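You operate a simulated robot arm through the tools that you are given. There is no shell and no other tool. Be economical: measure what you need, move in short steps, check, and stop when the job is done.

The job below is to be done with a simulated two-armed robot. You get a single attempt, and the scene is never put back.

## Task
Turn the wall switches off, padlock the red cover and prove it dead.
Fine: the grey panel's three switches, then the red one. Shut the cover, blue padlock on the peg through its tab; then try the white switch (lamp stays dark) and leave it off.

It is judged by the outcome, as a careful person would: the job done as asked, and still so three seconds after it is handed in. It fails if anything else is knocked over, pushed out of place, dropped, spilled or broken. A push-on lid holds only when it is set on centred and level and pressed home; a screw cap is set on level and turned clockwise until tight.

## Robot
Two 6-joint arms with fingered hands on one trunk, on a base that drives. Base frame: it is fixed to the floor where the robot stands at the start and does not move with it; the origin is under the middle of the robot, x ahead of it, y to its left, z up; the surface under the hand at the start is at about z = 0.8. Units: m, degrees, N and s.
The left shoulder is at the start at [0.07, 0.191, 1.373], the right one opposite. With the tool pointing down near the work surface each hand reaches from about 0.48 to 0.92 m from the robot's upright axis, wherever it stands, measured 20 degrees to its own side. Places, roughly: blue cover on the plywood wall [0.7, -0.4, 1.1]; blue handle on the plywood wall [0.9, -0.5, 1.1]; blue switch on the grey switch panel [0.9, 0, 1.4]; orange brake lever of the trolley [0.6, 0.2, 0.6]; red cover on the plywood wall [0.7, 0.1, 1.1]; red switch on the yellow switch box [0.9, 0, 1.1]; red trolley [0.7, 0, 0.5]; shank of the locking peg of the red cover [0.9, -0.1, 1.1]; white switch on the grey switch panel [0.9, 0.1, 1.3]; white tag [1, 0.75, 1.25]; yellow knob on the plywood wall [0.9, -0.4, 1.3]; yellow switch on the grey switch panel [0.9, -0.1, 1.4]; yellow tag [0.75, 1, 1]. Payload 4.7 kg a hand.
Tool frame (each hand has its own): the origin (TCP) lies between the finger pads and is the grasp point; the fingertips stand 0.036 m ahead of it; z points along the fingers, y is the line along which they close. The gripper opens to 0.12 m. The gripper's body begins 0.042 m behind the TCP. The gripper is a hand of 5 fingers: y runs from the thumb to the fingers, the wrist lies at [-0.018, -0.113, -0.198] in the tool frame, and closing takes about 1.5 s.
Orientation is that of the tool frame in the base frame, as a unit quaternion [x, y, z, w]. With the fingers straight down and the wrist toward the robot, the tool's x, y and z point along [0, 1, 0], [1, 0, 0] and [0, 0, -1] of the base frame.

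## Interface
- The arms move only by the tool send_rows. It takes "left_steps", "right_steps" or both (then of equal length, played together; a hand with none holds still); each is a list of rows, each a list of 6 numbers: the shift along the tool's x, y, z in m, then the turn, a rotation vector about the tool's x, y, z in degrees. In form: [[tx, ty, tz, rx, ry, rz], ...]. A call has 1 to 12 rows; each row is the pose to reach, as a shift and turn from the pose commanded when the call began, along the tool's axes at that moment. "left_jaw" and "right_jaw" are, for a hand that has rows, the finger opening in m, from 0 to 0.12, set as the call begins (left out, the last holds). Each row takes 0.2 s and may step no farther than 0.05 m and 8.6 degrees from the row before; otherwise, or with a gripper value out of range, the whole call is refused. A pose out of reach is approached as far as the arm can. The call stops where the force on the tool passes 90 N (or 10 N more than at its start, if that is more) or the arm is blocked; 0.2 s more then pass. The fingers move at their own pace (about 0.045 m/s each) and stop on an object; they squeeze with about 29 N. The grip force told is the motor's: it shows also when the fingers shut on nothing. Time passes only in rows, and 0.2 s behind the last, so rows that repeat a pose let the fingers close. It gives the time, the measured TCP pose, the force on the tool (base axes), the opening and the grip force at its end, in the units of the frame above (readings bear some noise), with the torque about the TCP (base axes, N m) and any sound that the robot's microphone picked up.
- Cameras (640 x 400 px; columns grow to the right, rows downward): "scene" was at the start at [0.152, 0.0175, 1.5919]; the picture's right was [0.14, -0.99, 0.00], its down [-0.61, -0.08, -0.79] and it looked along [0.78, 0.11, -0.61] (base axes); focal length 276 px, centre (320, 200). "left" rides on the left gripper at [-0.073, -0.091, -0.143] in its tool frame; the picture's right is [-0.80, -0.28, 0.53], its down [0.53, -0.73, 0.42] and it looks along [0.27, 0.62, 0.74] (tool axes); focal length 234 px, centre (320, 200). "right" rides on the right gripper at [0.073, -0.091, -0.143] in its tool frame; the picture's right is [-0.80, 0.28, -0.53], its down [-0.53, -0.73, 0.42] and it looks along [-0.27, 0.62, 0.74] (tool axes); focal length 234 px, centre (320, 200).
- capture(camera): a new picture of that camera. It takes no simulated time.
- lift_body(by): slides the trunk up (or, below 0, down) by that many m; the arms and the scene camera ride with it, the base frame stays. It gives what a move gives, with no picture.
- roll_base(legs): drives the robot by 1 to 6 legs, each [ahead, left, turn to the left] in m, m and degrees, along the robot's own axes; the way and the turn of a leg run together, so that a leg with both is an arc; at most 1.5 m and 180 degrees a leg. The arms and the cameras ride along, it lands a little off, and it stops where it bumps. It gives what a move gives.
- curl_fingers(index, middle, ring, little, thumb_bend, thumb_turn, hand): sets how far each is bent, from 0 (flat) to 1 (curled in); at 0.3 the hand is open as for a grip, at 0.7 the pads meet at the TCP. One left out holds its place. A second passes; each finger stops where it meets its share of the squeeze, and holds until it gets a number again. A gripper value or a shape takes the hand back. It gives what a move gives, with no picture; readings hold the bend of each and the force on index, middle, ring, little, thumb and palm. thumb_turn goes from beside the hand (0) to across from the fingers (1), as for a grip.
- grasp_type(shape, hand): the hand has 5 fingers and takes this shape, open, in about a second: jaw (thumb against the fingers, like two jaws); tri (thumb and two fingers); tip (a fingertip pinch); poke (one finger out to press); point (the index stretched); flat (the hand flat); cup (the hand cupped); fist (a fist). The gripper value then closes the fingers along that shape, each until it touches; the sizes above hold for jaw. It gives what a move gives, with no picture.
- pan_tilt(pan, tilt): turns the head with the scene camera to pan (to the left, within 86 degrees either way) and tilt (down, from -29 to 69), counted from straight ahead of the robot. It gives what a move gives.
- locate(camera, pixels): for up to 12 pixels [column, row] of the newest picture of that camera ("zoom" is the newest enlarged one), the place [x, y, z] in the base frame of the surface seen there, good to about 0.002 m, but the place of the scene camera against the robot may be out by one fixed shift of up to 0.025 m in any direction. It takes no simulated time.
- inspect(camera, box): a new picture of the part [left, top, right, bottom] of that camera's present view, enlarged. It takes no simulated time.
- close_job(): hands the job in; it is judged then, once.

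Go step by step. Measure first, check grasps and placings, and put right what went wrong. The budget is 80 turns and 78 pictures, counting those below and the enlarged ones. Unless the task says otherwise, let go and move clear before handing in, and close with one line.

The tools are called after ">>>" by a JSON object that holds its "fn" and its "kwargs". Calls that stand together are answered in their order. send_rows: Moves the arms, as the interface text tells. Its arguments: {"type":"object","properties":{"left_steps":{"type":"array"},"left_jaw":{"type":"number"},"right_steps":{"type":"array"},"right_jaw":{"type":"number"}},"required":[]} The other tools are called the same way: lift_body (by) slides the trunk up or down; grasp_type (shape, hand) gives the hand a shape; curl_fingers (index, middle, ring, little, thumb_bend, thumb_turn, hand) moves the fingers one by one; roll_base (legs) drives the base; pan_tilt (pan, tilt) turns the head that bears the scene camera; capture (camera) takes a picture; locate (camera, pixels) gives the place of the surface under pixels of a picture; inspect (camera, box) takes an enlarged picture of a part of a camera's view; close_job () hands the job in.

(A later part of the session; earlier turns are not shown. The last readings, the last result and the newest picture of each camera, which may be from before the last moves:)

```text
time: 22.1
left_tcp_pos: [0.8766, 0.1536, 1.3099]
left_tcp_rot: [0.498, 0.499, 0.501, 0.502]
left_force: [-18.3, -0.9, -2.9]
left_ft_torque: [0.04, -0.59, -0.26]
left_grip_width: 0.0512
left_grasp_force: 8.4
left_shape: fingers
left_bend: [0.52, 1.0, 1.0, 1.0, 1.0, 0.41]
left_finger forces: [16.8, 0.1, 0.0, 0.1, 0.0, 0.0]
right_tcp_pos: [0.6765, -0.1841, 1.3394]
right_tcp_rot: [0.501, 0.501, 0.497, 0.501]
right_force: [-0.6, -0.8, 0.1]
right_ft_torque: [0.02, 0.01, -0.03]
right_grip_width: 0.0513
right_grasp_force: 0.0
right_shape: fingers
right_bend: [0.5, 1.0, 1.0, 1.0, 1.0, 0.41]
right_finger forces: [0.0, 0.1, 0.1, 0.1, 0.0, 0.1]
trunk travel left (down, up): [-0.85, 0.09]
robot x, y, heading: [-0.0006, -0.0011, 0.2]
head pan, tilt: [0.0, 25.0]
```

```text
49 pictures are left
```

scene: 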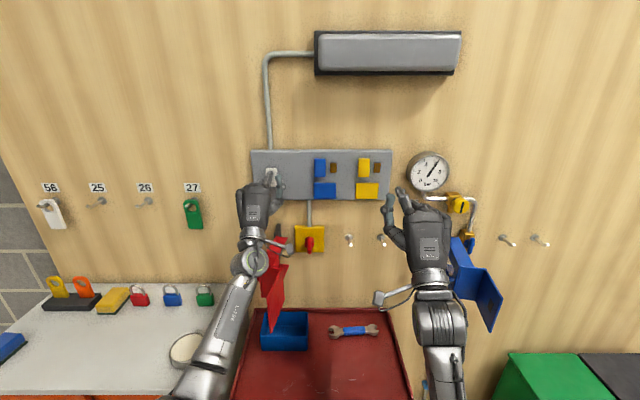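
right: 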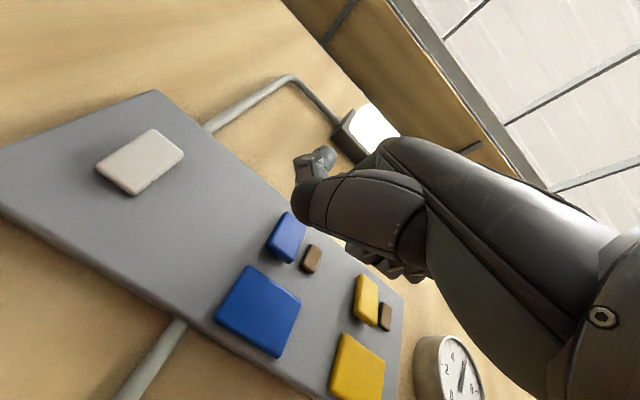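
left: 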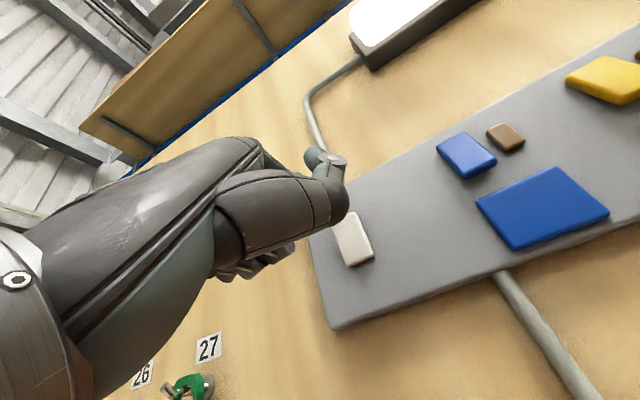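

The lamp is off with a clean push. I'll back straight off and check that it stays dark.

>>> {"fn": "send_rows", "kwargs": {"left_steps": [[0, 0, -0.02, 0, 0, 0], [0, 0, -0.06, 0, 0, 0], [0, 0, -0.1, 0, 0, 0], [0.04, 0, -0.13, 0, 0, 0], [0.08, 0, -0.16, 0, 0, 0], [0.12, 0, -0.19, 0, 0, 0], [0.12, 0, -0.22, 0, 0, 0], [0.12, 0, -0.22, 0, 0, 0]]}}

>>> {"fn": "capture", "kwargs": {"camera": "scene"}}

>>> {"fn": "inspect", "kwargs": {"camera": "scene", "box": [240, 200, 400, 300]}}

>>> {"fn": "locate", "kwargs": {"camera": "zoom", "pixels": [[275, 160], [279, 188], [275, 205], [250, 120], [60, 310], [78, 340], [130, 200], [150, 285], [137, 390], [85, 270], [148, 105], [435, 148]]}}

```text
time: 23.9
left_tcp_pos: [0.6606, 0.2727, 1.3077]
left_tcp_rot: [0.5, 0.5, 0.5, 0.5]
left_force: [0.7, 0.1, -0.5]
left_ft_torque: [-0.02, -0.01, -0.01]
left_grip_width: 0.0513
left_grasp_force: 0.0
left_shape: fingers
left_bend: [0.5, 1.0, 1.0, 1.0, 1.0, 0.41]
left_finger forces: [0.1, 0.0, 0.1, 0.0, 0.0, 0.1]
right_tcp_pos: [0.683, -0.1852, 1.3371]
right_tcp_rot: [0.502, 0.503, 0.497, 0.499]
right_force: [-0.1, 0.4, 0.7]
right_ft_torque: [0.01, 0.0, 0.03]
right_grip_width: 0.0515
right_grasp_force: 0.0
right_shape: fingers
right_bend: [0.5, 1.0, 1.0, 1.0, 1.0, 0.41]
right_finger forces: [0.0, 0.0, 0.0, 0.1, 0.0, 0.1]
trunk travel left (down, up): [-0.85, 0.09]
robot x, y, heading: [0.0017, 0.0001, -0.2]
head pan, tilt: [0.0, 25.0]
```

```text
48 pictures are left
```

scene: 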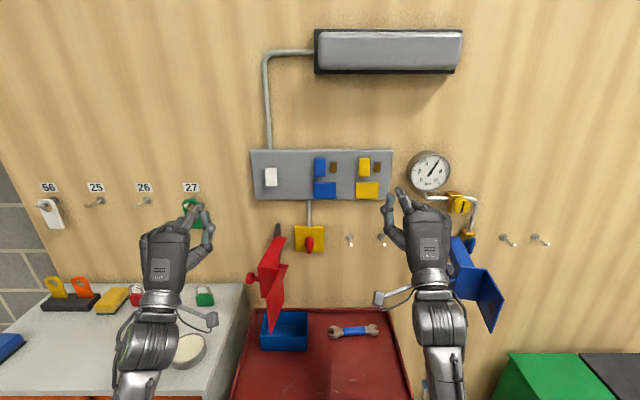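

```text
4.00 times, centred on (320, 250) of scene
```

zoom: 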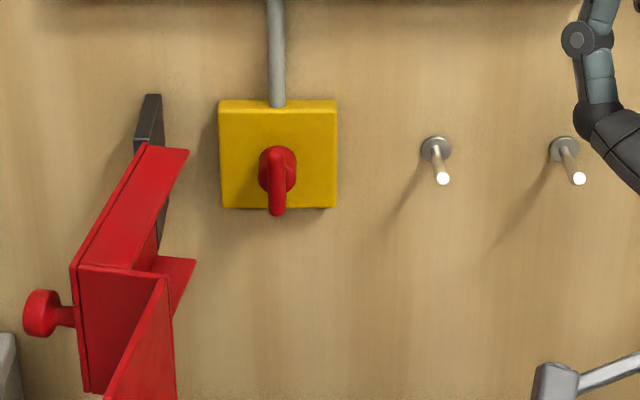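

```text
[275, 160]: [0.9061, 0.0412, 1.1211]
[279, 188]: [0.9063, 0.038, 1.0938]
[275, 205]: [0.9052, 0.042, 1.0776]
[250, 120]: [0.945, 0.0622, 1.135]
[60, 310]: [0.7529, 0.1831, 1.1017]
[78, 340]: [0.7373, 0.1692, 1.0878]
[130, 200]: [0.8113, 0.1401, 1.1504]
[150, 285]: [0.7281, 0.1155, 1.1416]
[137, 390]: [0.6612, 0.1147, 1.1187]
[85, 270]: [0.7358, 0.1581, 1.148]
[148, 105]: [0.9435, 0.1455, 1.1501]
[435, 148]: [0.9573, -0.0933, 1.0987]
```

The lamp stays dark, so all three switches are off. Next is the red rotary handle; I'll look at it through the right and left cameras.

>>> {"fn": "inspect", "kwargs": {"camera": "scene", "box": [286, 218, 336, 256]}}

>>> {"fn": "capture", "kwargs": {"camera": "left"}}

```text
10.53 times, centred on (311, 237) of scene
```

zoom: 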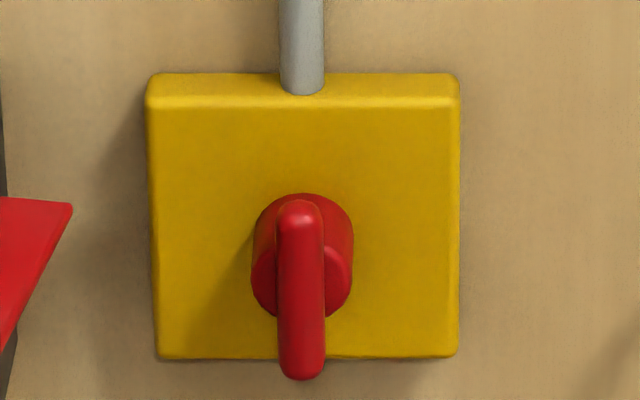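

```text
45 pictures are left
```

left: 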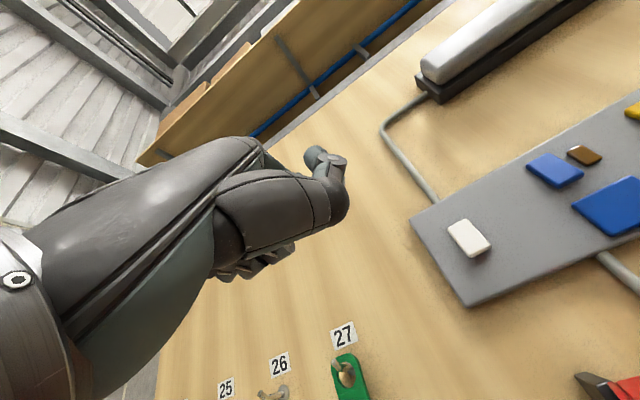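

The handle is an upright bar, symmetric about a pivot near (y≈0.037, z≈1.10). I'll bring the right index finger in front of it and measure with the right camera.

>>> {"fn": "send_rows", "kwargs": {"right_steps": [[0.02, -0.04, 0.015, 0, 0, 0], [0.04, -0.08, 0.03, 0, 0, 0], [0.06, -0.12, 0.045, 0, 0, 0], [0.08, -0.16, 0.06, 0, 0, 0], [0.1, -0.2, 0.07, 0, 0, 0], [0.13, -0.23, 0.08, 0, 0, 0], [0.13, -0.23, 0.08, 0, 0, 0]]}}

>>> {"fn": "capture", "kwargs": {"camera": "right"}}

>>> {"fn": "inspect", "kwargs": {"camera": "scene", "box": [260, 190, 380, 265]}}

```text
time: 25.7
left_tcp_pos: [0.6616, 0.2718, 1.3083]
left_tcp_rot: [0.5, 0.5, 0.5, 0.5]
left_force: [1.0, -0.4, -0.6]
left_ft_torque: [-0.01, 0.0, 0.0]
left_grip_width: 0.0511
left_grasp_force: 0.1
left_shape: fingers
left_bend: [0.5, 1.0, 1.0, 1.0, 1.0, 0.41]
left_finger forces: [0.0, 0.1, 0.0, 0.1, 0.0, 0.0]
right_tcp_pos: [0.7701, -0.1021, 1.0915]
right_tcp_rot: [0.486, 0.512, 0.468, 0.532]
right_force: [0.3, 0.7, 0.5]
right_ft_torque: [0.0, 0.02, 0.01]
right_grip_width: 0.0513
right_grasp_force: 0.1
right_shape: fingers
right_bend: [0.5, 1.0, 1.0, 1.0, 1.0, 0.41]
right_finger forces: [0.0, 0.1, 0.1, 0.0, 0.1, 0.0]
right hand out of reach, approached as far as the arm can: row 2, 3
trunk travel left (down, up): [-0.85, 0.09]
robot x, y, heading: [0.0004, 0.0027, -0.1]
head pan, tilt: [0.0, 25.0]
stopped in row 7 (right hand): the arm was blocked; the commanded pose is now the measured one
```

```text
44 pictures are left
```

right: 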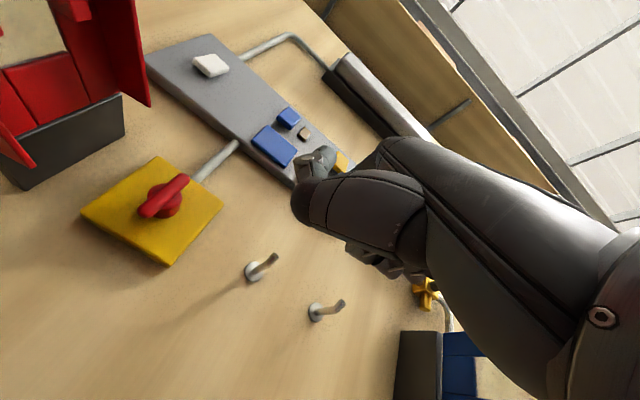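

```text
5.33 times, centred on (320, 228) of scene
```

zoom: 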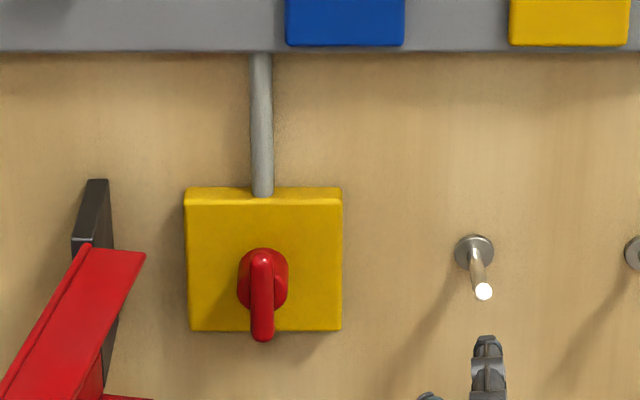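

The pegs have upturned ends (right view 270,258). I'll measure the handle, peg and cover with the right camera.

>>> {"fn": "locate", "kwargs": {"camera": "right", "pixels": [[185, 178], [165, 195], [145, 213], [175, 208], [252, 272], [275, 257], [262, 264], [100, 210], [165, 262], [150, 160], [220, 206], [122, 98]]}}

>>> {"fn": "inspect", "kwargs": {"camera": "right", "box": [200, 220, 360, 320]}}

>>> {"fn": "inspect", "kwargs": {"camera": "right", "box": [0, 0, 240, 150]}}

```text
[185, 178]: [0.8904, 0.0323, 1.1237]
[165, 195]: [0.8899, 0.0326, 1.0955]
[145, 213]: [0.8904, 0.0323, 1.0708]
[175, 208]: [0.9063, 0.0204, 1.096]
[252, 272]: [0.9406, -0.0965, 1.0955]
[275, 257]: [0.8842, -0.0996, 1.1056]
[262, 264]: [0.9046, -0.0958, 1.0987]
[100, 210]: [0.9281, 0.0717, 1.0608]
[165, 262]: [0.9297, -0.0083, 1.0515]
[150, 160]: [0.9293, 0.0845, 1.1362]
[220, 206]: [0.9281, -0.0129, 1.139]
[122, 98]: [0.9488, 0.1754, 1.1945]
```

```text
4.00 times, centred on (280, 270) of right
```

zoom: 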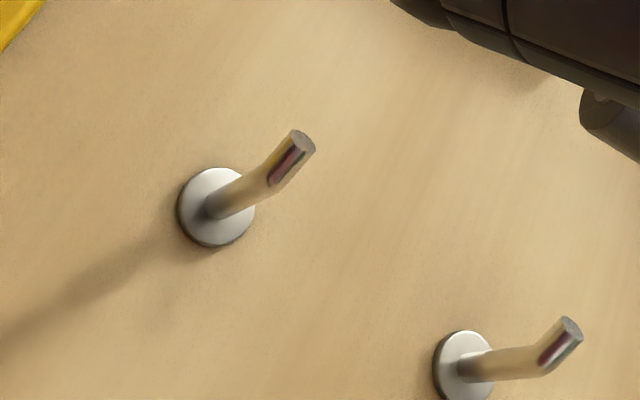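

```text
2.67 times, centred on (120, 75) of right
```

zoom: 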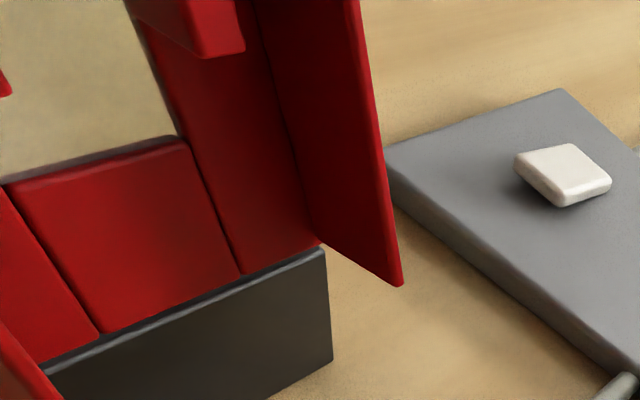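

Handle pivot is at (0.89, 0.035, 1.097) with bar top at z 1.124, and the peg tip is at (0.884, -0.098, 1.106). I'll straighten the hand and bring the finger to the right of the bar's upper end.

>>> {"fn": "send_rows", "kwargs": {"right_steps": [[0.02, 0, 0.0, 0.1, 1.1, 2.6], [0.05, 0, 0.0, 0.2, 2.2, 5.2], [0.08, 0, 0.0, 0.2, 2.2, 5.2], [0.107, 0.002, 0.01, 0.2, 2.2, 5.2], [0.107, 0.002, 0.03, 0.2, 2.2, 5.2], [0.107, 0.002, 0.03, 0.2, 2.2, 5.2]]}}

>>> {"fn": "capture", "kwargs": {"camera": "right"}}

>>> {"fn": "inspect", "kwargs": {"camera": "scene", "box": [260, 190, 380, 265]}}

```text
time: 27.3
left_tcp_pos: [0.66, 0.2729, 1.3074]
left_tcp_rot: [0.5, 0.501, 0.5, 0.499]
left_force: [0.5, -0.4, -0.1]
left_ft_torque: [0.01, 0.0, 0.01]
left_grip_width: 0.0511
left_grasp_force: 0.2
left_shape: fingers
left_bend: [0.5, 1.0, 1.0, 1.0, 1.0, 0.41]
left_finger forces: [0.0, 0.0, 0.0, 0.0, 0.1, 0.0]
right_tcp_pos: [0.8136, -0.0305, 1.0771]
right_tcp_rot: [0.495, 0.502, 0.484, 0.518]
right_force: [-0.2, -0.7, 0.5]
right_ft_torque: [-0.01, -0.01, 0.02]
right_grip_width: 0.0511
right_grasp_force: 0.1
right_shape: fingers
right_bend: [0.5, 1.0, 1.0, 1.0, 1.0, 0.41]
right_finger forces: [0.0, 0.1, 0.0, 0.0, 0.0, 0.0]
trunk travel left (down, up): [-0.85, 0.09]
robot x, y, heading: [0.0013, -0.0006, 0.3]
head pan, tilt: [0.0, 25.0]
stopped in row 6 (right hand): the arm was blocked; the commanded pose is now the measured one
```

```text
40 pictures are left
```

right: 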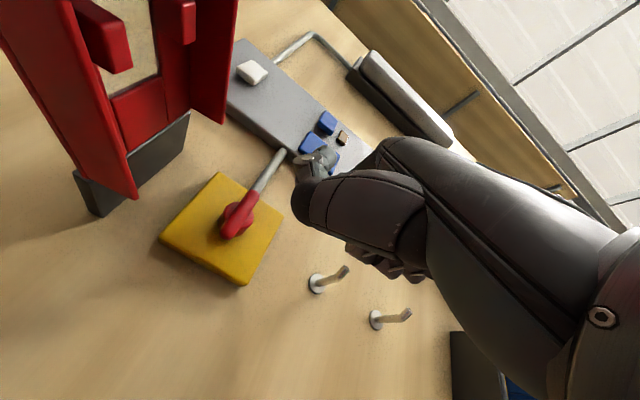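

```text
5.33 times, centred on (320, 228) of scene
```

zoom: 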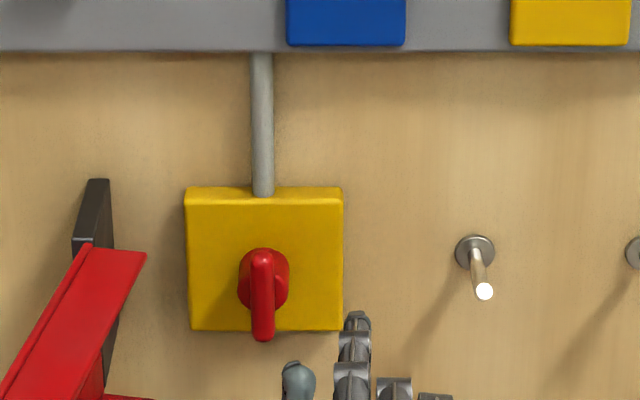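

The "blocked" stop came without any force, so it looks like slow wrist catch-up. I'll continue with a small correction.

>>> {"fn": "send_rows", "kwargs": {"right_steps": [[0.012, 0.002, 0, 0, 0.8, 1.2], [0.024, 0.005, 0, 0, 1.6, 2.3], [0.035, 0.009, 0, 0, 1.6, 2.3], [0.035, 0.009, 0.01, 0, 1.6, 2.3], [0.035, 0.009, 0.02, 0, 1.6, 2.3]]}}

>>> {"fn": "inspect", "kwargs": {"camera": "scene", "box": [260, 190, 380, 265]}}

```text
time: 28.5
left_tcp_pos: [0.6607, 0.2745, 1.3074]
left_tcp_rot: [0.5, 0.5, 0.5, 0.5]
left_force: [-0.8, 0.9, 0.3]
left_ft_torque: [-0.04, 0.0, -0.02]
left_grip_width: 0.0511
left_grasp_force: 0.1
left_shape: fingers
left_bend: [0.5, 1.0, 1.0, 1.0, 1.0, 0.41]
left_finger forces: [0.1, 0.0, 0.0, 0.0, 0.0, 0.0]
right_tcp_pos: [0.8327, 0.013, 1.0863]
right_tcp_rot: [0.498, 0.499, 0.505, 0.498]
right_force: [0.1, 0.4, -0.2]
right_ft_torque: [0.0, 0.0, -0.02]
right_grip_width: 0.051
right_grasp_force: 0.0
right_shape: fingers
right_bend: [0.5, 1.0, 1.0, 1.0, 1.0, 0.41]
right_finger forces: [0.0, 0.0, 0.0, 0.0, 0.0, 0.0]
trunk travel left (down, up): [-0.85, 0.09]
robot x, y, heading: [-0.0009, -0.0024, -0.2]
head pan, tilt: [0.0, 25.0]
```

```text
5.33 times, centred on (320, 228) of scene
```

zoom: 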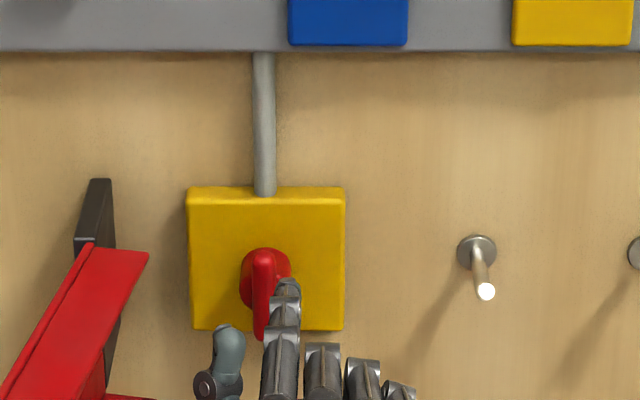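

The finger is nearly at the bar. I'll shift it slightly right, advance to its side, and push the top end left to see if it turns.

>>> {"fn": "send_rows", "kwargs": {"right_steps": [[-0.012, 0, 0, 0, 0, 0], [-0.012, 0.001, 0.02, 0, 0, 0], [-0.012, 0.001, 0.037, 0, 0, 0], [-0.006, 0.001, 0.037, 0, 0, 0], [0, 0.001, 0.037, 0, 0, 0], [0.006, 0, 0.037, 0, 0, 0], [0.012, -0.001, 0.037, 0, 0, 0]]}}

>>> {"fn": "inspect", "kwargs": {"camera": "scene", "box": [260, 190, 380, 265]}}

```text
time: 30.1
left_tcp_pos: [0.6613, 0.2733, 1.3074]
left_tcp_rot: [0.499, 0.5, 0.5, 0.5]
left_force: [-0.2, 0.0, 0.6]
left_ft_torque: [0.01, 0.03, -0.01]
left_grip_width: 0.0511
left_grasp_force: 0.0
left_shape: fingers
left_bend: [0.5, 1.0, 1.0, 1.0, 1.0, 0.41]
left_finger forces: [0.1, 0.0, 0.0, 0.0, 0.0, 0.0]
right_tcp_pos: [0.8663, 0.0135, 1.087]
right_tcp_rot: [0.499, 0.5, 0.502, 0.499]
right_force: [0.7, -1.6, 0.4]
right_ft_torque: [0.08, 0.01, -0.06]
right_grip_width: 0.0515
right_grasp_force: 0.9
right_shape: fingers
right_bend: [0.5, 1.0, 1.0, 1.0, 1.0, 0.41]
right_finger forces: [1.4, 0.0, 0.1, 0.0, 0.1, 0.0]
right hand out of reach, approached as far as the arm can: row 6, 7
trunk travel left (down, up): [-0.85, 0.09]
robot x, y, heading: [-0.003, -0.0014, -0.2]
head pan, tilt: [0.0, 25.0]
```

```text
5.33 times, centred on (320, 228) of scene
```

zoom: 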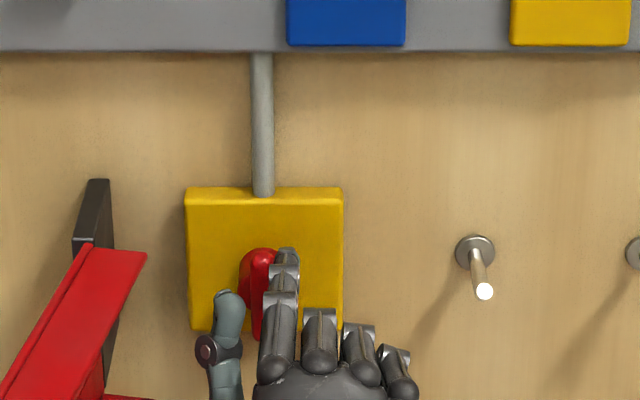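

The bar was touched but the arm hit its reach limit: its shoulder is too high for this height. I'll back out, raise the hand, and lower the trunk 0.15 m.

>>> {"fn": "send_rows", "kwargs": {"right_steps": [[-0.012, 0, 0, 0, 0, 0], [-0.012, 0, -0.04, 0, 0, 0], [-0.03, 0.02, -0.08, 0, 0, 0], [-0.05, 0.05, -0.11, 0, 0, 0], [-0.06, 0.09, -0.13, 0, 0, 0], [-0.06, 0.13, -0.14, 0, 0, 0], [-0.06, 0.16, -0.15, 0, 0, 0], [-0.06, 0.16, -0.15, 0, 0, 0]]}}

>>> {"fn": "lift_body", "kwargs": {"by": -0.15}}

>>> {"fn": "capture", "kwargs": {"camera": "scene"}}

```text
time: 31.2
left_tcp_pos: [0.659, 0.274, 1.309]
left_tcp_rot: [0.499, 0.5, 0.501, 0.501]
left_force: [-1.0, -0.1, 0.4]
left_ft_torque: [-0.01, 0.03, -0.02]
left_grip_width: 0.0512
left_grasp_force: 0.0
left_shape: fingers
left_bend: [0.5, 1.0, 1.0, 1.0, 1.0, 0.41]
left_finger forces: [0.0, 0.0, 0.1, 0.0, 0.1, 0.0]
right_tcp_pos: [0.7621, -0.1025, 1.1682]
right_tcp_rot: [0.456, 0.513, 0.465, 0.559]
right_force: [0.2, 0.4, 1.3]
right_ft_torque: [0.0, 0.05, 0.04]
right_grip_width: 0.0512
right_grasp_force: 0.0
right_shape: fingers
right_bend: [0.5, 1.0, 1.0, 1.0, 1.0, 0.41]
right_finger forces: [0.1, 0.0, 0.0, 0.1, 0.0, 0.0]
trunk travel left (down, up): [-0.85, 0.09]
robot x, y, heading: [-0.0016, -0.0018, 0.0]
head pan, tilt: [0.0, 25.0]
stopped in row 5 (right hand): the arm was blocked; the commanded pose is now the measured one
```

```text
time: 33.0
left_tcp_pos: [0.6614, 0.2725, 1.1575]
left_tcp_rot: [0.5, 0.5, 0.5, 0.5]
left_force: [-0.4, -0.2, -1.0]
left_ft_torque: [0.01, 0.0, -0.01]
left_grip_width: 0.0513
left_grasp_force: 0.0
left_shape: fingers
left_bend: [0.5, 1.0, 1.0, 1.0, 1.0, 0.41]
left_finger forces: [0.0, 0.2, 0.0, 0.1, 0.1, 0.0]
right_tcp_pos: [0.7617, -0.1028, 1.0175]
right_tcp_rot: [0.457, 0.514, 0.466, 0.557]
right_force: [-0.7, 0.2, 0.2]
right_ft_torque: [-0.01, 0.03, 0.03]
right_grip_width: 0.051
right_grasp_force: 0.0
right_shape: fingers
right_bend: [0.5, 1.0, 1.0, 1.0, 1.0, 0.41]
right_finger forces: [0.1, 0.1, 0.0, 0.1, 0.0, 0.1]
trunk travel left (down, up): [-0.7, 0.24]
robot x, y, heading: [-0.0012, 0.002, -0.0]
head pan, tilt: [0.0, 25.0]
```

```text
36 pictures are left
```

scene: 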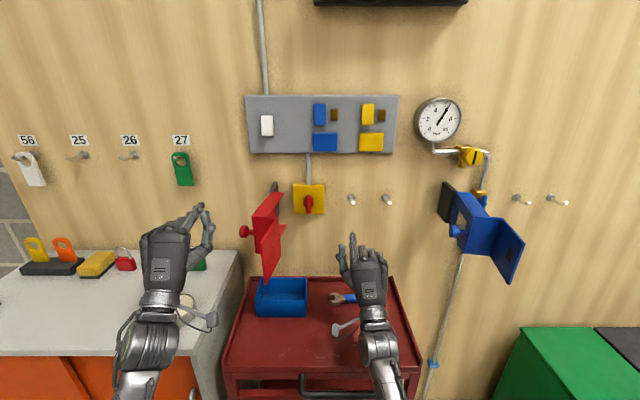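

Trunk is down 0.15 m and the hand hangs clear over the trolley. I'll straighten it and bring the finger back to the bar's right, slowly.

>>> {"fn": "send_rows", "kwargs": {"right_steps": [[0.005, 0.01, 0, 0.5, 0.3, 1.4], [0.012, 0.02, 0, 1, 0.6, 2.8], [0.025, 0.03, 0, 1.5, 1, 4.2], [0.04, 0.045, 0, 2, 1.3, 5.6], [0.055, 0.06, 0.01, 2.5, 1.6, 7], [0.07, 0.075, 0.02, 3.1, 2, 8.0], [0.085, 0.0815, 0.04, 3.1, 2, 8.0], [0.09, 0.0815, 0.055, 3.1, 2, 8.0], [0.095, 0.0815, 0.061, 3.1, 2, 8.0], [0.095, 0.0815, 0.061, 3.1, 2, 8.0]]}}

>>> {"fn": "inspect", "kwargs": {"camera": "scene", "box": [250, 170, 390, 257]}}

```text
time: 35.4
left_tcp_pos: [0.6597, 0.2728, 1.1555]
left_tcp_rot: [0.5, 0.5, 0.5, 0.5]
left_force: [0.2, -0.5, 0.4]
left_ft_torque: [-0.01, -0.02, -0.01]
left_grip_width: 0.0512
left_grasp_force: 0.1
left_shape: fingers
left_bend: [0.5, 1.0, 1.0, 1.0, 1.0, 0.41]
left_finger forces: [0.0, 0.0, 0.1, 0.0, 0.0, 0.0]
right_tcp_pos: [0.8326, -0.0292, 1.0831]
right_tcp_rot: [0.493, 0.502, 0.48, 0.524]
right_force: [-0.2, 0.3, -0.7]
right_ft_torque: [-0.03, -0.04, -0.01]
right_grip_width: 0.0512
right_grasp_force: 0.0
right_shape: fingers
right_bend: [0.5, 1.0, 1.0, 1.0, 1.0, 0.41]
right_finger forces: [0.0, 0.0, 0.0, 0.0, 0.0, 0.0]
trunk travel left (down, up): [-0.7, 0.24]
robot x, y, heading: [0.0011, 0.0026, 0.0]
head pan, tilt: [0.0, 25.0]
stopped in row 10 (right hand): the arm was blocked; the commanded pose is now the measured one
```

```text
4.57 times, centred on (320, 214) of scene
```

zoom: 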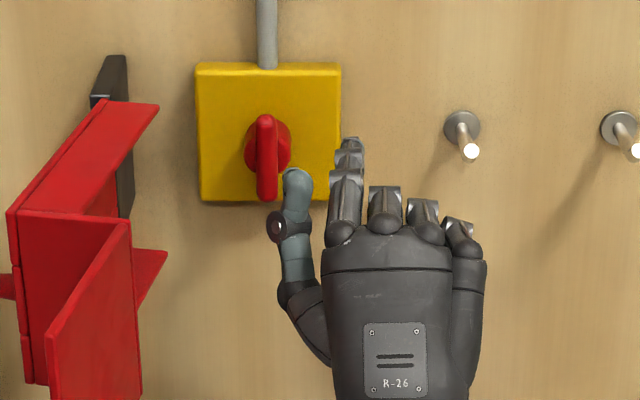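

The hand is closing in; the finger is still 3 cm right of the bar. I'll finish aligning, advance, and push the top left.

>>> {"fn": "send_rows", "kwargs": {"right_steps": [[0.01, 0.002, 0, 0, 0.7, 1], [0.02, 0.004, 0, 0, 1.3, 2], [0.029, 0.006, 0, 0, 2, 3], [0.029, 0.006, 0.012, 0, 2, 3], [0.029, 0.006, 0.024, 0, 2, 3], [0.029, 0.006, 0.035, 0, 2, 3]]}}

>>> {"fn": "send_rows", "kwargs": {"right_steps": [[0.006, 0, 0, 0, 0, 0], [0.012, 0, 0, 0, 0, 0], [0.017, -0.001, 0, 0, 0, 0], [0.022, -0.002, 0, 0, 0, 0], [0.027, -0.004, 0, 0, 0, 0]]}}

>>> {"fn": "inspect", "kwargs": {"camera": "scene", "box": [250, 170, 390, 257]}}

```text
time: 36.8
left_tcp_pos: [0.6622, 0.2726, 1.158]
left_tcp_rot: [0.5, 0.5, 0.5, 0.5]
left_force: [0.4, 0.3, 0.3]
left_ft_torque: [0.02, -0.01, 0.01]
left_grip_width: 0.0513
left_grasp_force: 0.0
left_shape: fingers
left_bend: [0.5, 1.0, 1.0, 1.0, 1.0, 0.41]
left_finger forces: [0.0, 0.1, 0.0, 0.0, 0.0, 0.1]
right_tcp_pos: [0.8685, 0.0025, 1.0864]
right_tcp_rot: [0.499, 0.498, 0.503, 0.5]
right_force: [0.6, -0.5, -0.5]
right_ft_torque: [-0.02, -0.01, 0.01]
right_grip_width: 0.0513
right_grasp_force: 0.0
right_shape: fingers
right_bend: [0.5, 1.0, 1.0, 1.0, 1.0, 0.41]
right_finger forces: [0.1, 0.0, 0.1, 0.0, 0.0, 0.1]
trunk travel left (down, up): [-0.7, 0.24]
robot x, y, heading: [-0.0027, -0.0031, -0.0]
head pan, tilt: [0.0, 25.0]
```

```text
time: 38.0
left_tcp_pos: [0.6614, 0.2675, 1.1585]
left_tcp_rot: [0.501, 0.499, 0.501, 0.499]
left_force: [0.4, -0.6, -0.6]
left_ft_torque: [-0.01, 0.0, 0.0]
left_grip_width: 0.0516
left_grasp_force: 0.1
left_shape: fingers
left_bend: [0.5, 1.0, 1.0, 1.0, 1.0, 0.41]
left_finger forces: [0.0, 0.1, 0.0, 0.1, 0.1, 0.2]
right_tcp_pos: [0.868, 0.0229, 1.0833]
right_tcp_rot: [0.5, 0.496, 0.502, 0.501]
right_force: [1.3, -23.6, 1.4]
right_ft_torque: [1.0, 0.04, -0.5]
right_grip_width: 0.0547
right_grasp_force: 11.6
right_shape: fingers
right_bend: [0.48, 1.0, 1.0, 1.0, 1.0, 0.41]
right_finger forces: [23.5, 0.0, 0.1, 0.1, 0.0, 0.0]
trunk travel left (down, up): [-0.7, 0.24]
robot x, y, heading: [0.0036, -0.0054, 0.0]
head pan, tilt: [0.0, 25.0]
```

```text
4.57 times, centred on (320, 214) of scene
```

zoom: 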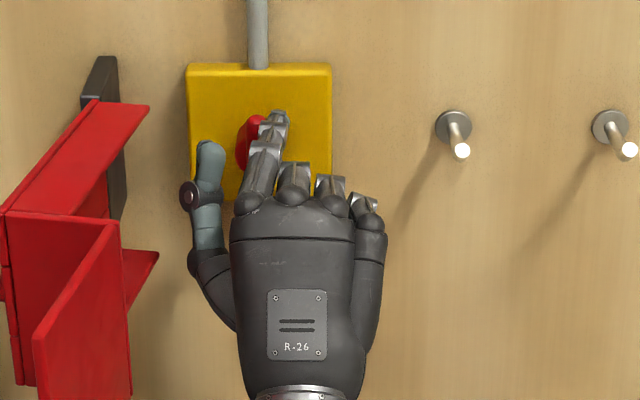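

There is 24 N sideways force, so I need to see whether the bar moved.

>>> {"fn": "inspect", "kwargs": {"camera": "right", "box": [160, 100, 400, 250]}}

>>> {"fn": "inspect", "kwargs": {"camera": "left", "box": [320, 100, 640, 300]}}

```text
2.67 times, centred on (280, 175) of right
```

zoom: 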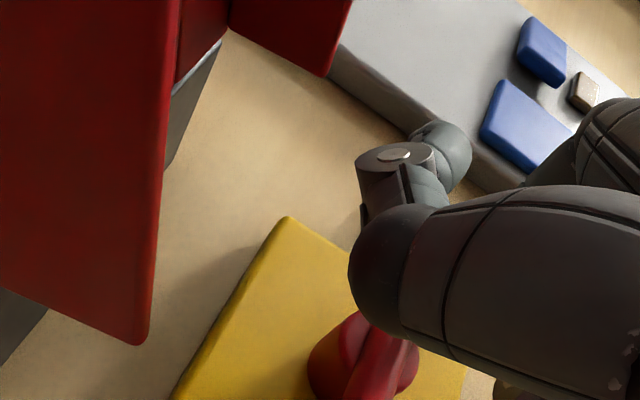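

```text
2.00 times, centred on (480, 200) of left
```

zoom: 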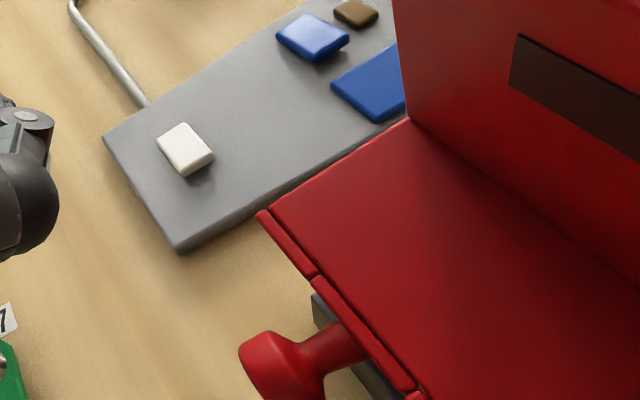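

The bar looks hardly moved. I'll back out, drop about 45 mm and push the bottom end left instead (clockwise).

>>> {"fn": "send_rows", "kwargs": {"right_steps": [[-0.015, 0, 0, 0, 0, 0], [-0.025, 0, -0.01, 0, 0, 0], [-0.028, 0, -0.03, 0, 0, 0], [-0.028, -0.02, -0.03, 0, 0, 0], [-0.028, -0.04, -0.03, 0, 0, 0], [-0.028, -0.04, -0.03, 0, 0, 0]]}}

>>> {"fn": "inspect", "kwargs": {"camera": "scene", "box": [250, 170, 390, 257]}}

```text
time: 39.4
left_tcp_pos: [0.6616, 0.2731, 1.1562]
left_tcp_rot: [0.5, 0.5, 0.5, 0.5]
left_force: [-0.1, 0.0, 0.0]
left_ft_torque: [-0.01, 0.03, 0.0]
left_grip_width: 0.0512
left_grasp_force: 0.1
left_shape: fingers
left_bend: [0.5, 1.0, 1.0, 1.0, 1.0, 0.41]
left_finger forces: [0.0, 0.0, 0.0, 0.0, 0.0, 0.0]
right_tcp_pos: [0.8411, -0.0069, 1.0484]
right_tcp_rot: [0.495, 0.497, 0.5, 0.508]
right_force: [0.8, 0.3, 0.5]
right_ft_torque: [0.04, 0.03, -0.02]
right_grip_width: 0.0515
right_grasp_force: 0.0
right_shape: fingers
right_bend: [0.5, 1.0, 1.0, 1.0, 1.0, 0.41]
right_finger forces: [0.1, 0.1, 0.1, 0.0, 0.2, 0.0]
trunk travel left (down, up): [-0.7, 0.24]
robot x, y, heading: [-0.0019, 0.0045, 0.1]
head pan, tilt: [0.0, 25.0]
```

```text
4.57 times, centred on (320, 214) of scene
```

zoom: 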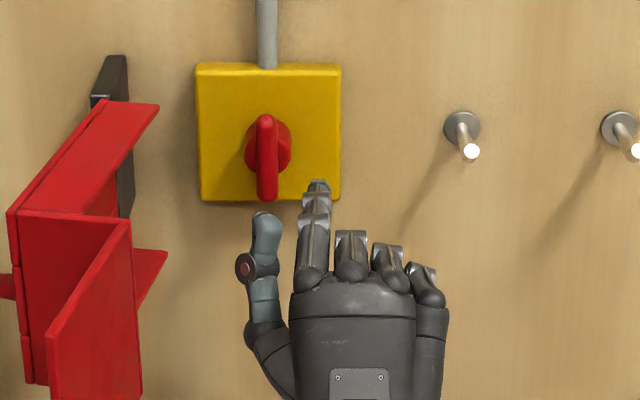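

The bar is still upright, so it stops in that direction. Now pushing the bottom end left.

>>> {"fn": "send_rows", "kwargs": {"right_steps": [[0, 0, 0.015, 0, 0, 0], [0, 0, 0.03, 0, 0, 0], [0.01, 0, 0.03, 0, 0, 0], [0.018, 0, 0.03, 0, 0, 0], [0.024, 0.001, 0.03, 0, 0, 0], [0.03, 0.002, 0.03, 0, 0, 0]]}}

>>> {"fn": "inspect", "kwargs": {"camera": "scene", "box": [250, 170, 390, 257]}}

```text
time: 40.8
left_tcp_pos: [0.6615, 0.2738, 1.1581]
left_tcp_rot: [0.5, 0.5, 0.5, 0.5]
left_force: [-0.2, 0.3, -0.6]
left_ft_torque: [0.02, -0.01, -0.03]
left_grip_width: 0.0511
left_grasp_force: 0.1
left_shape: fingers
left_bend: [0.5, 1.0, 1.0, 1.0, 1.0, 0.41]
left_finger forces: [0.0, 0.0, 0.1, 0.0, 0.0, 0.0]
right_tcp_pos: [0.8681, 0.0323, 1.0442]
right_tcp_rot: [0.499, 0.499, 0.502, 0.5]
right_force: [-0.9, -0.4, -3.3]
right_ft_torque: [-0.02, 0.11, 0.0]
right_grip_width: 0.0523
right_grasp_force: 1.8
right_shape: fingers
right_bend: [0.54, 1.0, 1.0, 1.0, 1.0, 0.41]
right_finger forces: [3.9, 0.0, 0.1, 0.0, 0.0, 0.0]
trunk travel left (down, up): [-0.7, 0.24]
robot x, y, heading: [0.0011, -0.0014, 0.0]
head pan, tilt: [0.0, 25.0]
```

```text
4.57 times, centred on (320, 214) of scene
```

zoom: 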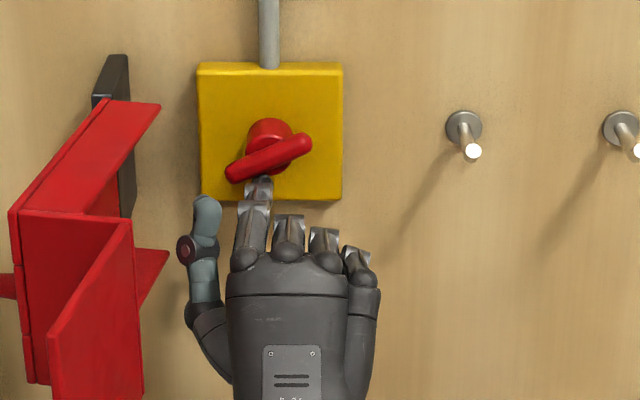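

It turned about 65° clockwise. I'll finish by pushing up under the left end.

>>> {"fn": "send_rows", "kwargs": {"right_steps": [[0.006, 0.005, 0, 0, 0, 0], [0.008, 0.01, 0, 0, 0, 0], [0.008, 0.015, 0, 0, 0, 0], [0.008, 0.019, 0, 0, 0, 0], [0.008, 0.022, 0, 0, 0, 0]]}}

>>> {"fn": "inspect", "kwargs": {"camera": "scene", "box": [250, 170, 390, 257]}}

```text
time: 42.0
left_tcp_pos: [0.6621, 0.2744, 1.1562]
left_tcp_rot: [0.5, 0.501, 0.5, 0.5]
left_force: [-0.4, -1.3, 0.5]
left_ft_torque: [0.0, 0.01, 0.03]
left_grip_width: 0.0511
left_grasp_force: 0.1
left_shape: fingers
left_bend: [0.5, 1.0, 1.0, 1.0, 1.0, 0.41]
left_finger forces: [0.1, 0.0, 0.0, 0.1, 0.0, 0.0]
right_tcp_pos: [0.869, 0.0412, 1.0675]
right_tcp_rot: [0.498, 0.5, 0.502, 0.5]
right_force: [-4.2, 7.4, -11.3]
right_ft_torque: [-0.22, 0.19, 0.22]
right_grip_width: 0.0563
right_grasp_force: 6.7
right_shape: fingers
right_bend: [0.68, 1.0, 1.0, 1.0, 1.0, 0.41]
right_finger forces: [14.2, 0.1, 0.0, 0.0, 0.0, 0.0]
trunk travel left (down, up): [-0.7, 0.24]
robot x, y, heading: [0.0019, 0.0003, -0.5]
head pan, tilt: [0.0, 25.0]
```

```text
4.57 times, centred on (320, 214) of scene
```

zoom: 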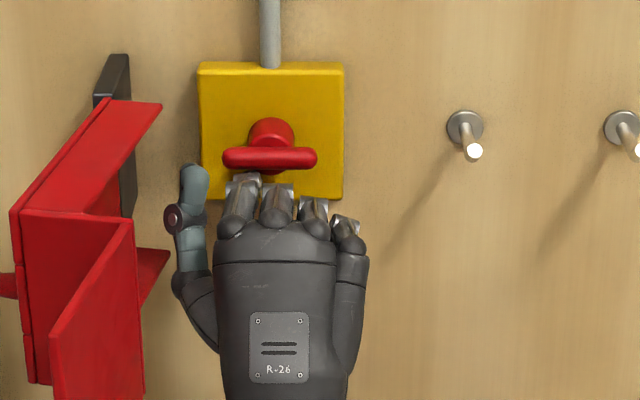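

The red handle is horizontal, so it is off. I'll withdraw the right hand well clear and make a fist with the left for pushing the cover by its knob.

>>> {"fn": "send_rows", "kwargs": {"right_steps": [[0, -0.015, 0, 0, 0, 0], [0, -0.015, -0.04, 0, 0, 0], [-0.02, -0.01, -0.08, 0, 0, 0], [-0.06, 0, -0.12, 0, 0, 0], [-0.1, 0.02, -0.16, 0, 0, 0], [-0.14, 0.04, -0.19, 0, 0, 0], [-0.18, 0.05, -0.22, 0, 0, 0], [-0.22, 0.05, -0.22, 0, 0, 0]]}}

>>> {"fn": "grasp_type", "kwargs": {"hand": "left", "shape": "fist"}}

>>> {"fn": "send_rows", "kwargs": {"left_steps": [[0, -0.02, 0, 0, 0, 0], [0, -0.04, 0.01, 0, 0, 0], [0, -0.05, 0.03, 0, 0, 0]]}}

>>> {"fn": "capture", "kwargs": {"camera": "scene"}}

>>> {"fn": "inspect", "kwargs": {"camera": "scene", "box": [130, 160, 350, 297]}}

>>> {"fn": "locate", "kwargs": {"camera": "scene", "pixels": [[245, 231], [253, 240], [275, 186], [262, 200], [275, 200], [268, 240], [268, 275], [283, 240], [200, 205], [200, 225], [185, 210], [165, 215]]}}

```text
refused: row 4 steps farther than a row can; nothing moved
```

```text
time: 42.9
left_tcp_pos: [0.6615, 0.2751, 1.1562]
left_tcp_rot: [0.499, 0.502, 0.5, 0.5]
left_force: [0.5, -0.1, 0.4]
left_ft_torque: [-0.02, 0.03, 0.0]
left_grip_width: 0.0
left_grasp_force: 0.1
left_shape: fist
left_bend: [1.0, 1.0, 1.0, 1.0, 0.86, 0.85]
left_finger forces: [0.0, 0.1, 0.1, 0.0, 0.0, 0.1]
right_tcp_pos: [0.8684, 0.0409, 1.0667]
right_tcp_rot: [0.498, 0.498, 0.502, 0.501]
right_force: [-5.1, 8.5, -11.1]
right_ft_torque: [-0.26, 0.25, 0.29]
right_grip_width: 0.0566
right_grasp_force: 7.1
right_shape: fingers
right_bend: [0.68, 1.0, 1.0, 1.0, 1.0, 0.41]
right_finger forces: [14.9, 0.0, 0.0, 0.0, 0.0, 0.1]
trunk travel left (down, up): [-0.7, 0.24]
robot x, y, heading: [0.0029, 0.0009, -0.2]
head pan, tilt: [0.0, 25.0]
```

```text
time: 43.7
left_tcp_pos: [0.6914, 0.2735, 1.1087]
left_tcp_rot: [0.5, 0.501, 0.5, 0.5]
left_force: [-0.9, -0.9, -0.6]
left_ft_torque: [0.03, -0.05, 0.0]
left_grip_width: 0.0
left_grasp_force: 0.1
left_shape: fist
left_bend: [1.0, 1.0, 1.0, 1.0, 0.86, 0.85]
left_finger forces: [0.0, 0.0, 0.1, 0.0, 0.0, 0.0]
right_tcp_pos: [0.8698, 0.0404, 1.0662]
right_tcp_rot: [0.498, 0.499, 0.503, 0.501]
right_force: [-4.0, 8.7, -11.1]
right_ft_torque: [-0.22, 0.25, 0.27]
right_grip_width: 0.0561
right_grasp_force: 6.9
right_shape: fingers
right_bend: [0.68, 1.0, 1.0, 1.0, 1.0, 0.41]
right_finger forces: [13.8, 0.0, 0.0, 0.0, 0.0, 0.1]
trunk travel left (down, up): [-0.7, 0.24]
robot x, y, heading: [0.0018, 0.0023, -0.1]
head pan, tilt: [0.0, 25.0]
```

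```text
28 pictures are left
```

scene: 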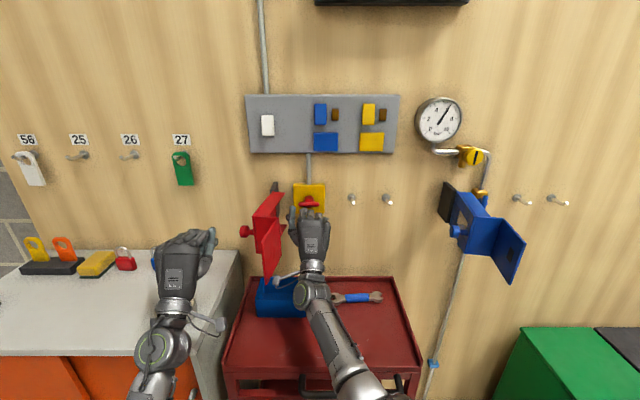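

```text
2.91 times, centred on (240, 228) of scene
```

zoom: 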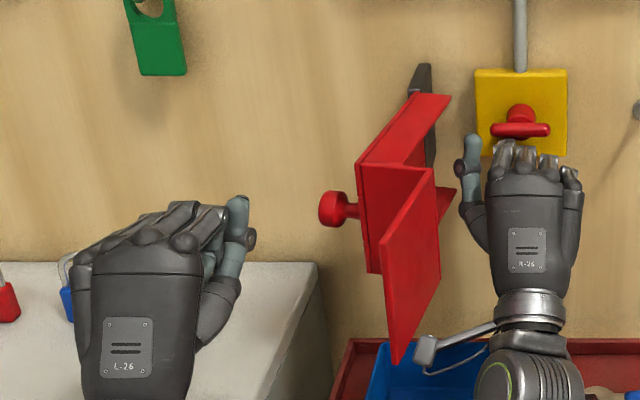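

```text
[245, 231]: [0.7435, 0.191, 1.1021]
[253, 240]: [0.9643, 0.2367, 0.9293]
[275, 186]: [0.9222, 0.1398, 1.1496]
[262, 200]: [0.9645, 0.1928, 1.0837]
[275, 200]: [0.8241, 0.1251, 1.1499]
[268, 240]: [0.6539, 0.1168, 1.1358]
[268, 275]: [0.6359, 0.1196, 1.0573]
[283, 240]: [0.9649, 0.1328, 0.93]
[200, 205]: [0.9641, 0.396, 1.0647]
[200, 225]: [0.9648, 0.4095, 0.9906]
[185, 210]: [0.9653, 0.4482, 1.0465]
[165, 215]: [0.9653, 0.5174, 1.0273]
```

Knob end is about (0.727, 0.20, 1.10). I'll resend the right-hand withdrawal in legal steps and bring the left fist to the left side of the knob.

>>> {"fn": "send_rows", "kwargs": {"right_steps": [[0, -0.015, 0, 0, 0, 0], [0, -0.015, -0.04, 0, 0, 0], [-0.02, -0.01, -0.075, 0, 0, 0], [-0.05, 0, -0.1, 0, 0, 0], [-0.08, 0.01, -0.13, 0, 0, 0], [-0.11, 0.02, -0.16, 0, 0, 0], [-0.14, 0.02, -0.19, 0, 0, 0], [-0.17, 0.02, -0.22, 0, 0, 0]]}}

>>> {"fn": "send_rows", "kwargs": {"right_steps": [[-0.03, 0, -0.02, 0, 0, 0], [-0.06, 0, -0.04, 0, 0, 0], [-0.09, 0, -0.06, 0, 0, 0]], "left_steps": [[0.01, -0.003, 0, 0, 0, 0], [0.02, -0.007, 0.02, 0, 0, 0], [0.02, -0.007, 0.05, 0, 0, 0]]}}

>>> {"fn": "capture", "kwargs": {"camera": "scene"}}

```text
time: 44.7
left_tcp_pos: [0.6913, 0.2728, 1.11]
left_tcp_rot: [0.501, 0.499, 0.499, 0.501]
left_force: [-0.2, 0.7, 0.2]
left_ft_torque: [0.03, 0.01, -0.01]
left_grip_width: 0.0
left_grasp_force: 0.0
left_shape: fist
left_bend: [1.0, 1.0, 1.0, 1.0, 0.86, 0.85]
left_finger forces: [0.1, 0.0, 0.1, 0.1, 0.1, 0.1]
right_tcp_pos: [0.7993, -0.0653, 1.0742]
right_tcp_rot: [0.465, 0.5, 0.468, 0.561]
right_force: [0.2, 1.1, 0.9]
right_ft_torque: [0.02, 0.01, 0.0]
right_grip_width: 0.0513
right_grasp_force: 0.1
right_shape: fingers
right_bend: [0.5, 1.0, 1.0, 1.0, 1.0, 0.41]
right_finger forces: [0.0, 0.0, 0.1, 0.1, 0.0, 0.1]
trunk travel left (down, up): [-0.7, 0.24]
robot x, y, heading: [-0.0013, -0.0018, -0.2]
head pan, tilt: [0.0, 25.0]
stopped in row 4 (right hand): the arm was blocked; the commanded pose is now the measured one
```

```text
time: 45.5
left_tcp_pos: [0.7423, 0.2924, 1.1058]
left_tcp_rot: [0.5, 0.5, 0.501, 0.499]
left_force: [0.0, 0.1, -0.4]
left_ft_torque: [-0.05, 0.01, 0.0]
left_grip_width: 0.0002
left_grasp_force: 0.1
left_shape: fist
left_bend: [1.0, 1.0, 1.0, 1.0, 0.86, 0.85]
left_finger forces: [0.0, 0.1, 0.0, 0.0, 0.0, 0.1]
right_tcp_pos: [0.7323, -0.1499, 1.081]
right_tcp_rot: [0.466, 0.5, 0.469, 0.559]
right_force: [-0.3, 1.1, -0.1]
right_ft_torque: [0.02, 0.01, 0.01]
right_grip_width: 0.0512
right_grasp_force: 0.1
right_shape: fingers
right_bend: [0.5, 1.0, 1.0, 1.0, 1.0, 0.41]
right_finger forces: [0.0, 0.0, 0.0, 0.0, 0.0, 0.1]
trunk travel left (down, up): [-0.7, 0.24]
robot x, y, heading: [-0.0059, 0.0009, 0.0]
head pan, tilt: [0.0, 25.0]
```

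```text
26 pictures are left
```

scene: 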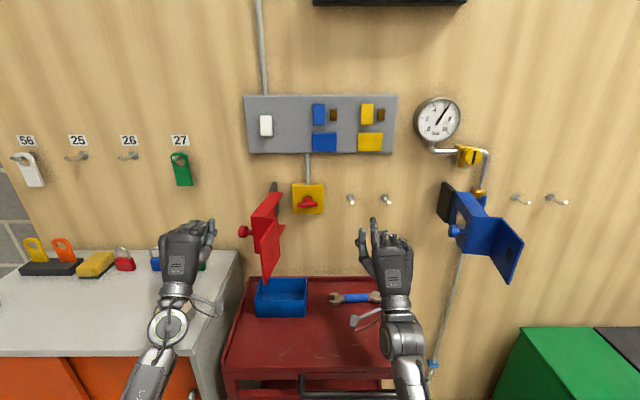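

The left fist is beside the knob at (245,231). I'll push it right while the right hand backs farther out of the cover's sweep.

>>> {"fn": "send_rows", "kwargs": {"left_steps": [[-0.02, 0, 0, 0, 0, 0], [-0.04, 0, 0, 0, 0, 0], [-0.055, 0, 0, 0, 0, 0], [-0.07, 0, 0, 0, 0, 0], [-0.085, 0, 0, 0, 0, 0], [-0.1, 0, 0, 0, 0, 0], [-0.115, 0, 0, 0, 0, 0], [-0.13, 0, 0, 0, 0, 0], [-0.145, 0, 0, 0, 0, 0], [-0.16, 0, 0, 0, 0, 0]], "right_steps": [[-0.02, 0, -0.02, 0, 0, 0], [-0.04, 0, -0.04, 0, 0, 0], [-0.06, 0, -0.06, 0, 0, 0], [-0.08, 0, -0.08, 0, 0, 0], [-0.1, 0, -0.1, 0, 0, 0], [-0.11, 0, -0.11, 0, 0, 0], [-0.12, 0, -0.12, 0, 0, 0], [-0.12, 0, -0.13, 0, 0, 0], [-0.12, 0, -0.13, 0, 0, 0], [-0.12, 0, -0.13, 0, 0, 0]]}}

>>> {"fn": "inspect", "kwargs": {"camera": "scene", "box": [140, 140, 460, 340]}}

```text
time: 47.7
left_tcp_pos: [0.7416, 0.1327, 1.104]
left_tcp_rot: [0.501, 0.499, 0.499, 0.501]
left_force: [-1.3, -0.2, -0.4]
left_ft_torque: [0.01, -0.03, -0.02]
left_grip_width: 0.0001
left_grasp_force: 0.0
left_shape: fist
left_bend: [1.0, 1.0, 1.0, 1.0, 0.86, 0.85]
left_finger forces: [0.1, 0.0, 0.0, 0.0, 0.0, 0.0]
right_tcp_pos: [0.5981, -0.2612, 1.0859]
right_tcp_rot: [0.466, 0.5, 0.469, 0.56]
right_force: [-0.4, 0.2, 0.3]
right_ft_torque: [-0.01, 0.01, 0.01]
right_grip_width: 0.0515
right_grasp_force: 0.1
right_shape: fingers
right_bend: [0.5, 1.0, 1.0, 1.0, 1.0, 0.41]
right_finger forces: [0.0, 0.0, 0.1, 0.0, 0.0, 0.0]
trunk travel left (down, up): [-0.7, 0.24]
robot x, y, heading: [-0.0001, -0.0048, -0.1]
head pan, tilt: [0.0, 25.0]
```

```text
2.00 times, centred on (300, 240) of scene
```

zoom: 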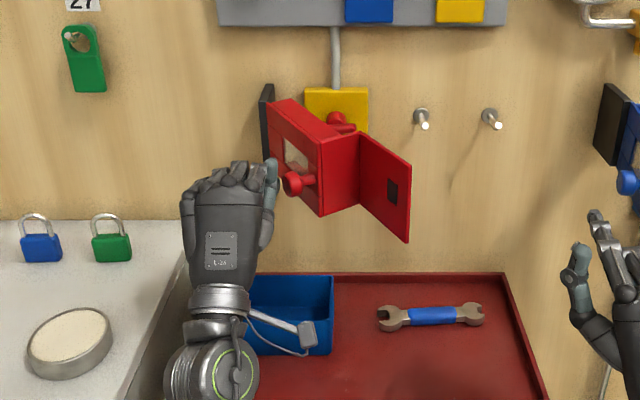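

The cover swung about 40° with almost no force. I'll locate the knob and fist for the forward push.

>>> {"fn": "locate", "kwargs": {"camera": "zoom", "pixels": [[290, 183], [268, 170], [235, 170], [205, 182], [392, 180], [392, 205], [410, 200], [360, 170], [265, 90], [320, 150]]}}

```text
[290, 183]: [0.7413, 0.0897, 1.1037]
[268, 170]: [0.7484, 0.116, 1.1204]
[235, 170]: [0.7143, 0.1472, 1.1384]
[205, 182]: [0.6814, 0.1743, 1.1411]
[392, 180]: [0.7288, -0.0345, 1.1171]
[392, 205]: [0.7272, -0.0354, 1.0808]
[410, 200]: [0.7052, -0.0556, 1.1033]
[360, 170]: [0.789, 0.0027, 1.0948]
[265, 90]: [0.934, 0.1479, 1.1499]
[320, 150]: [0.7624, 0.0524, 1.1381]
```

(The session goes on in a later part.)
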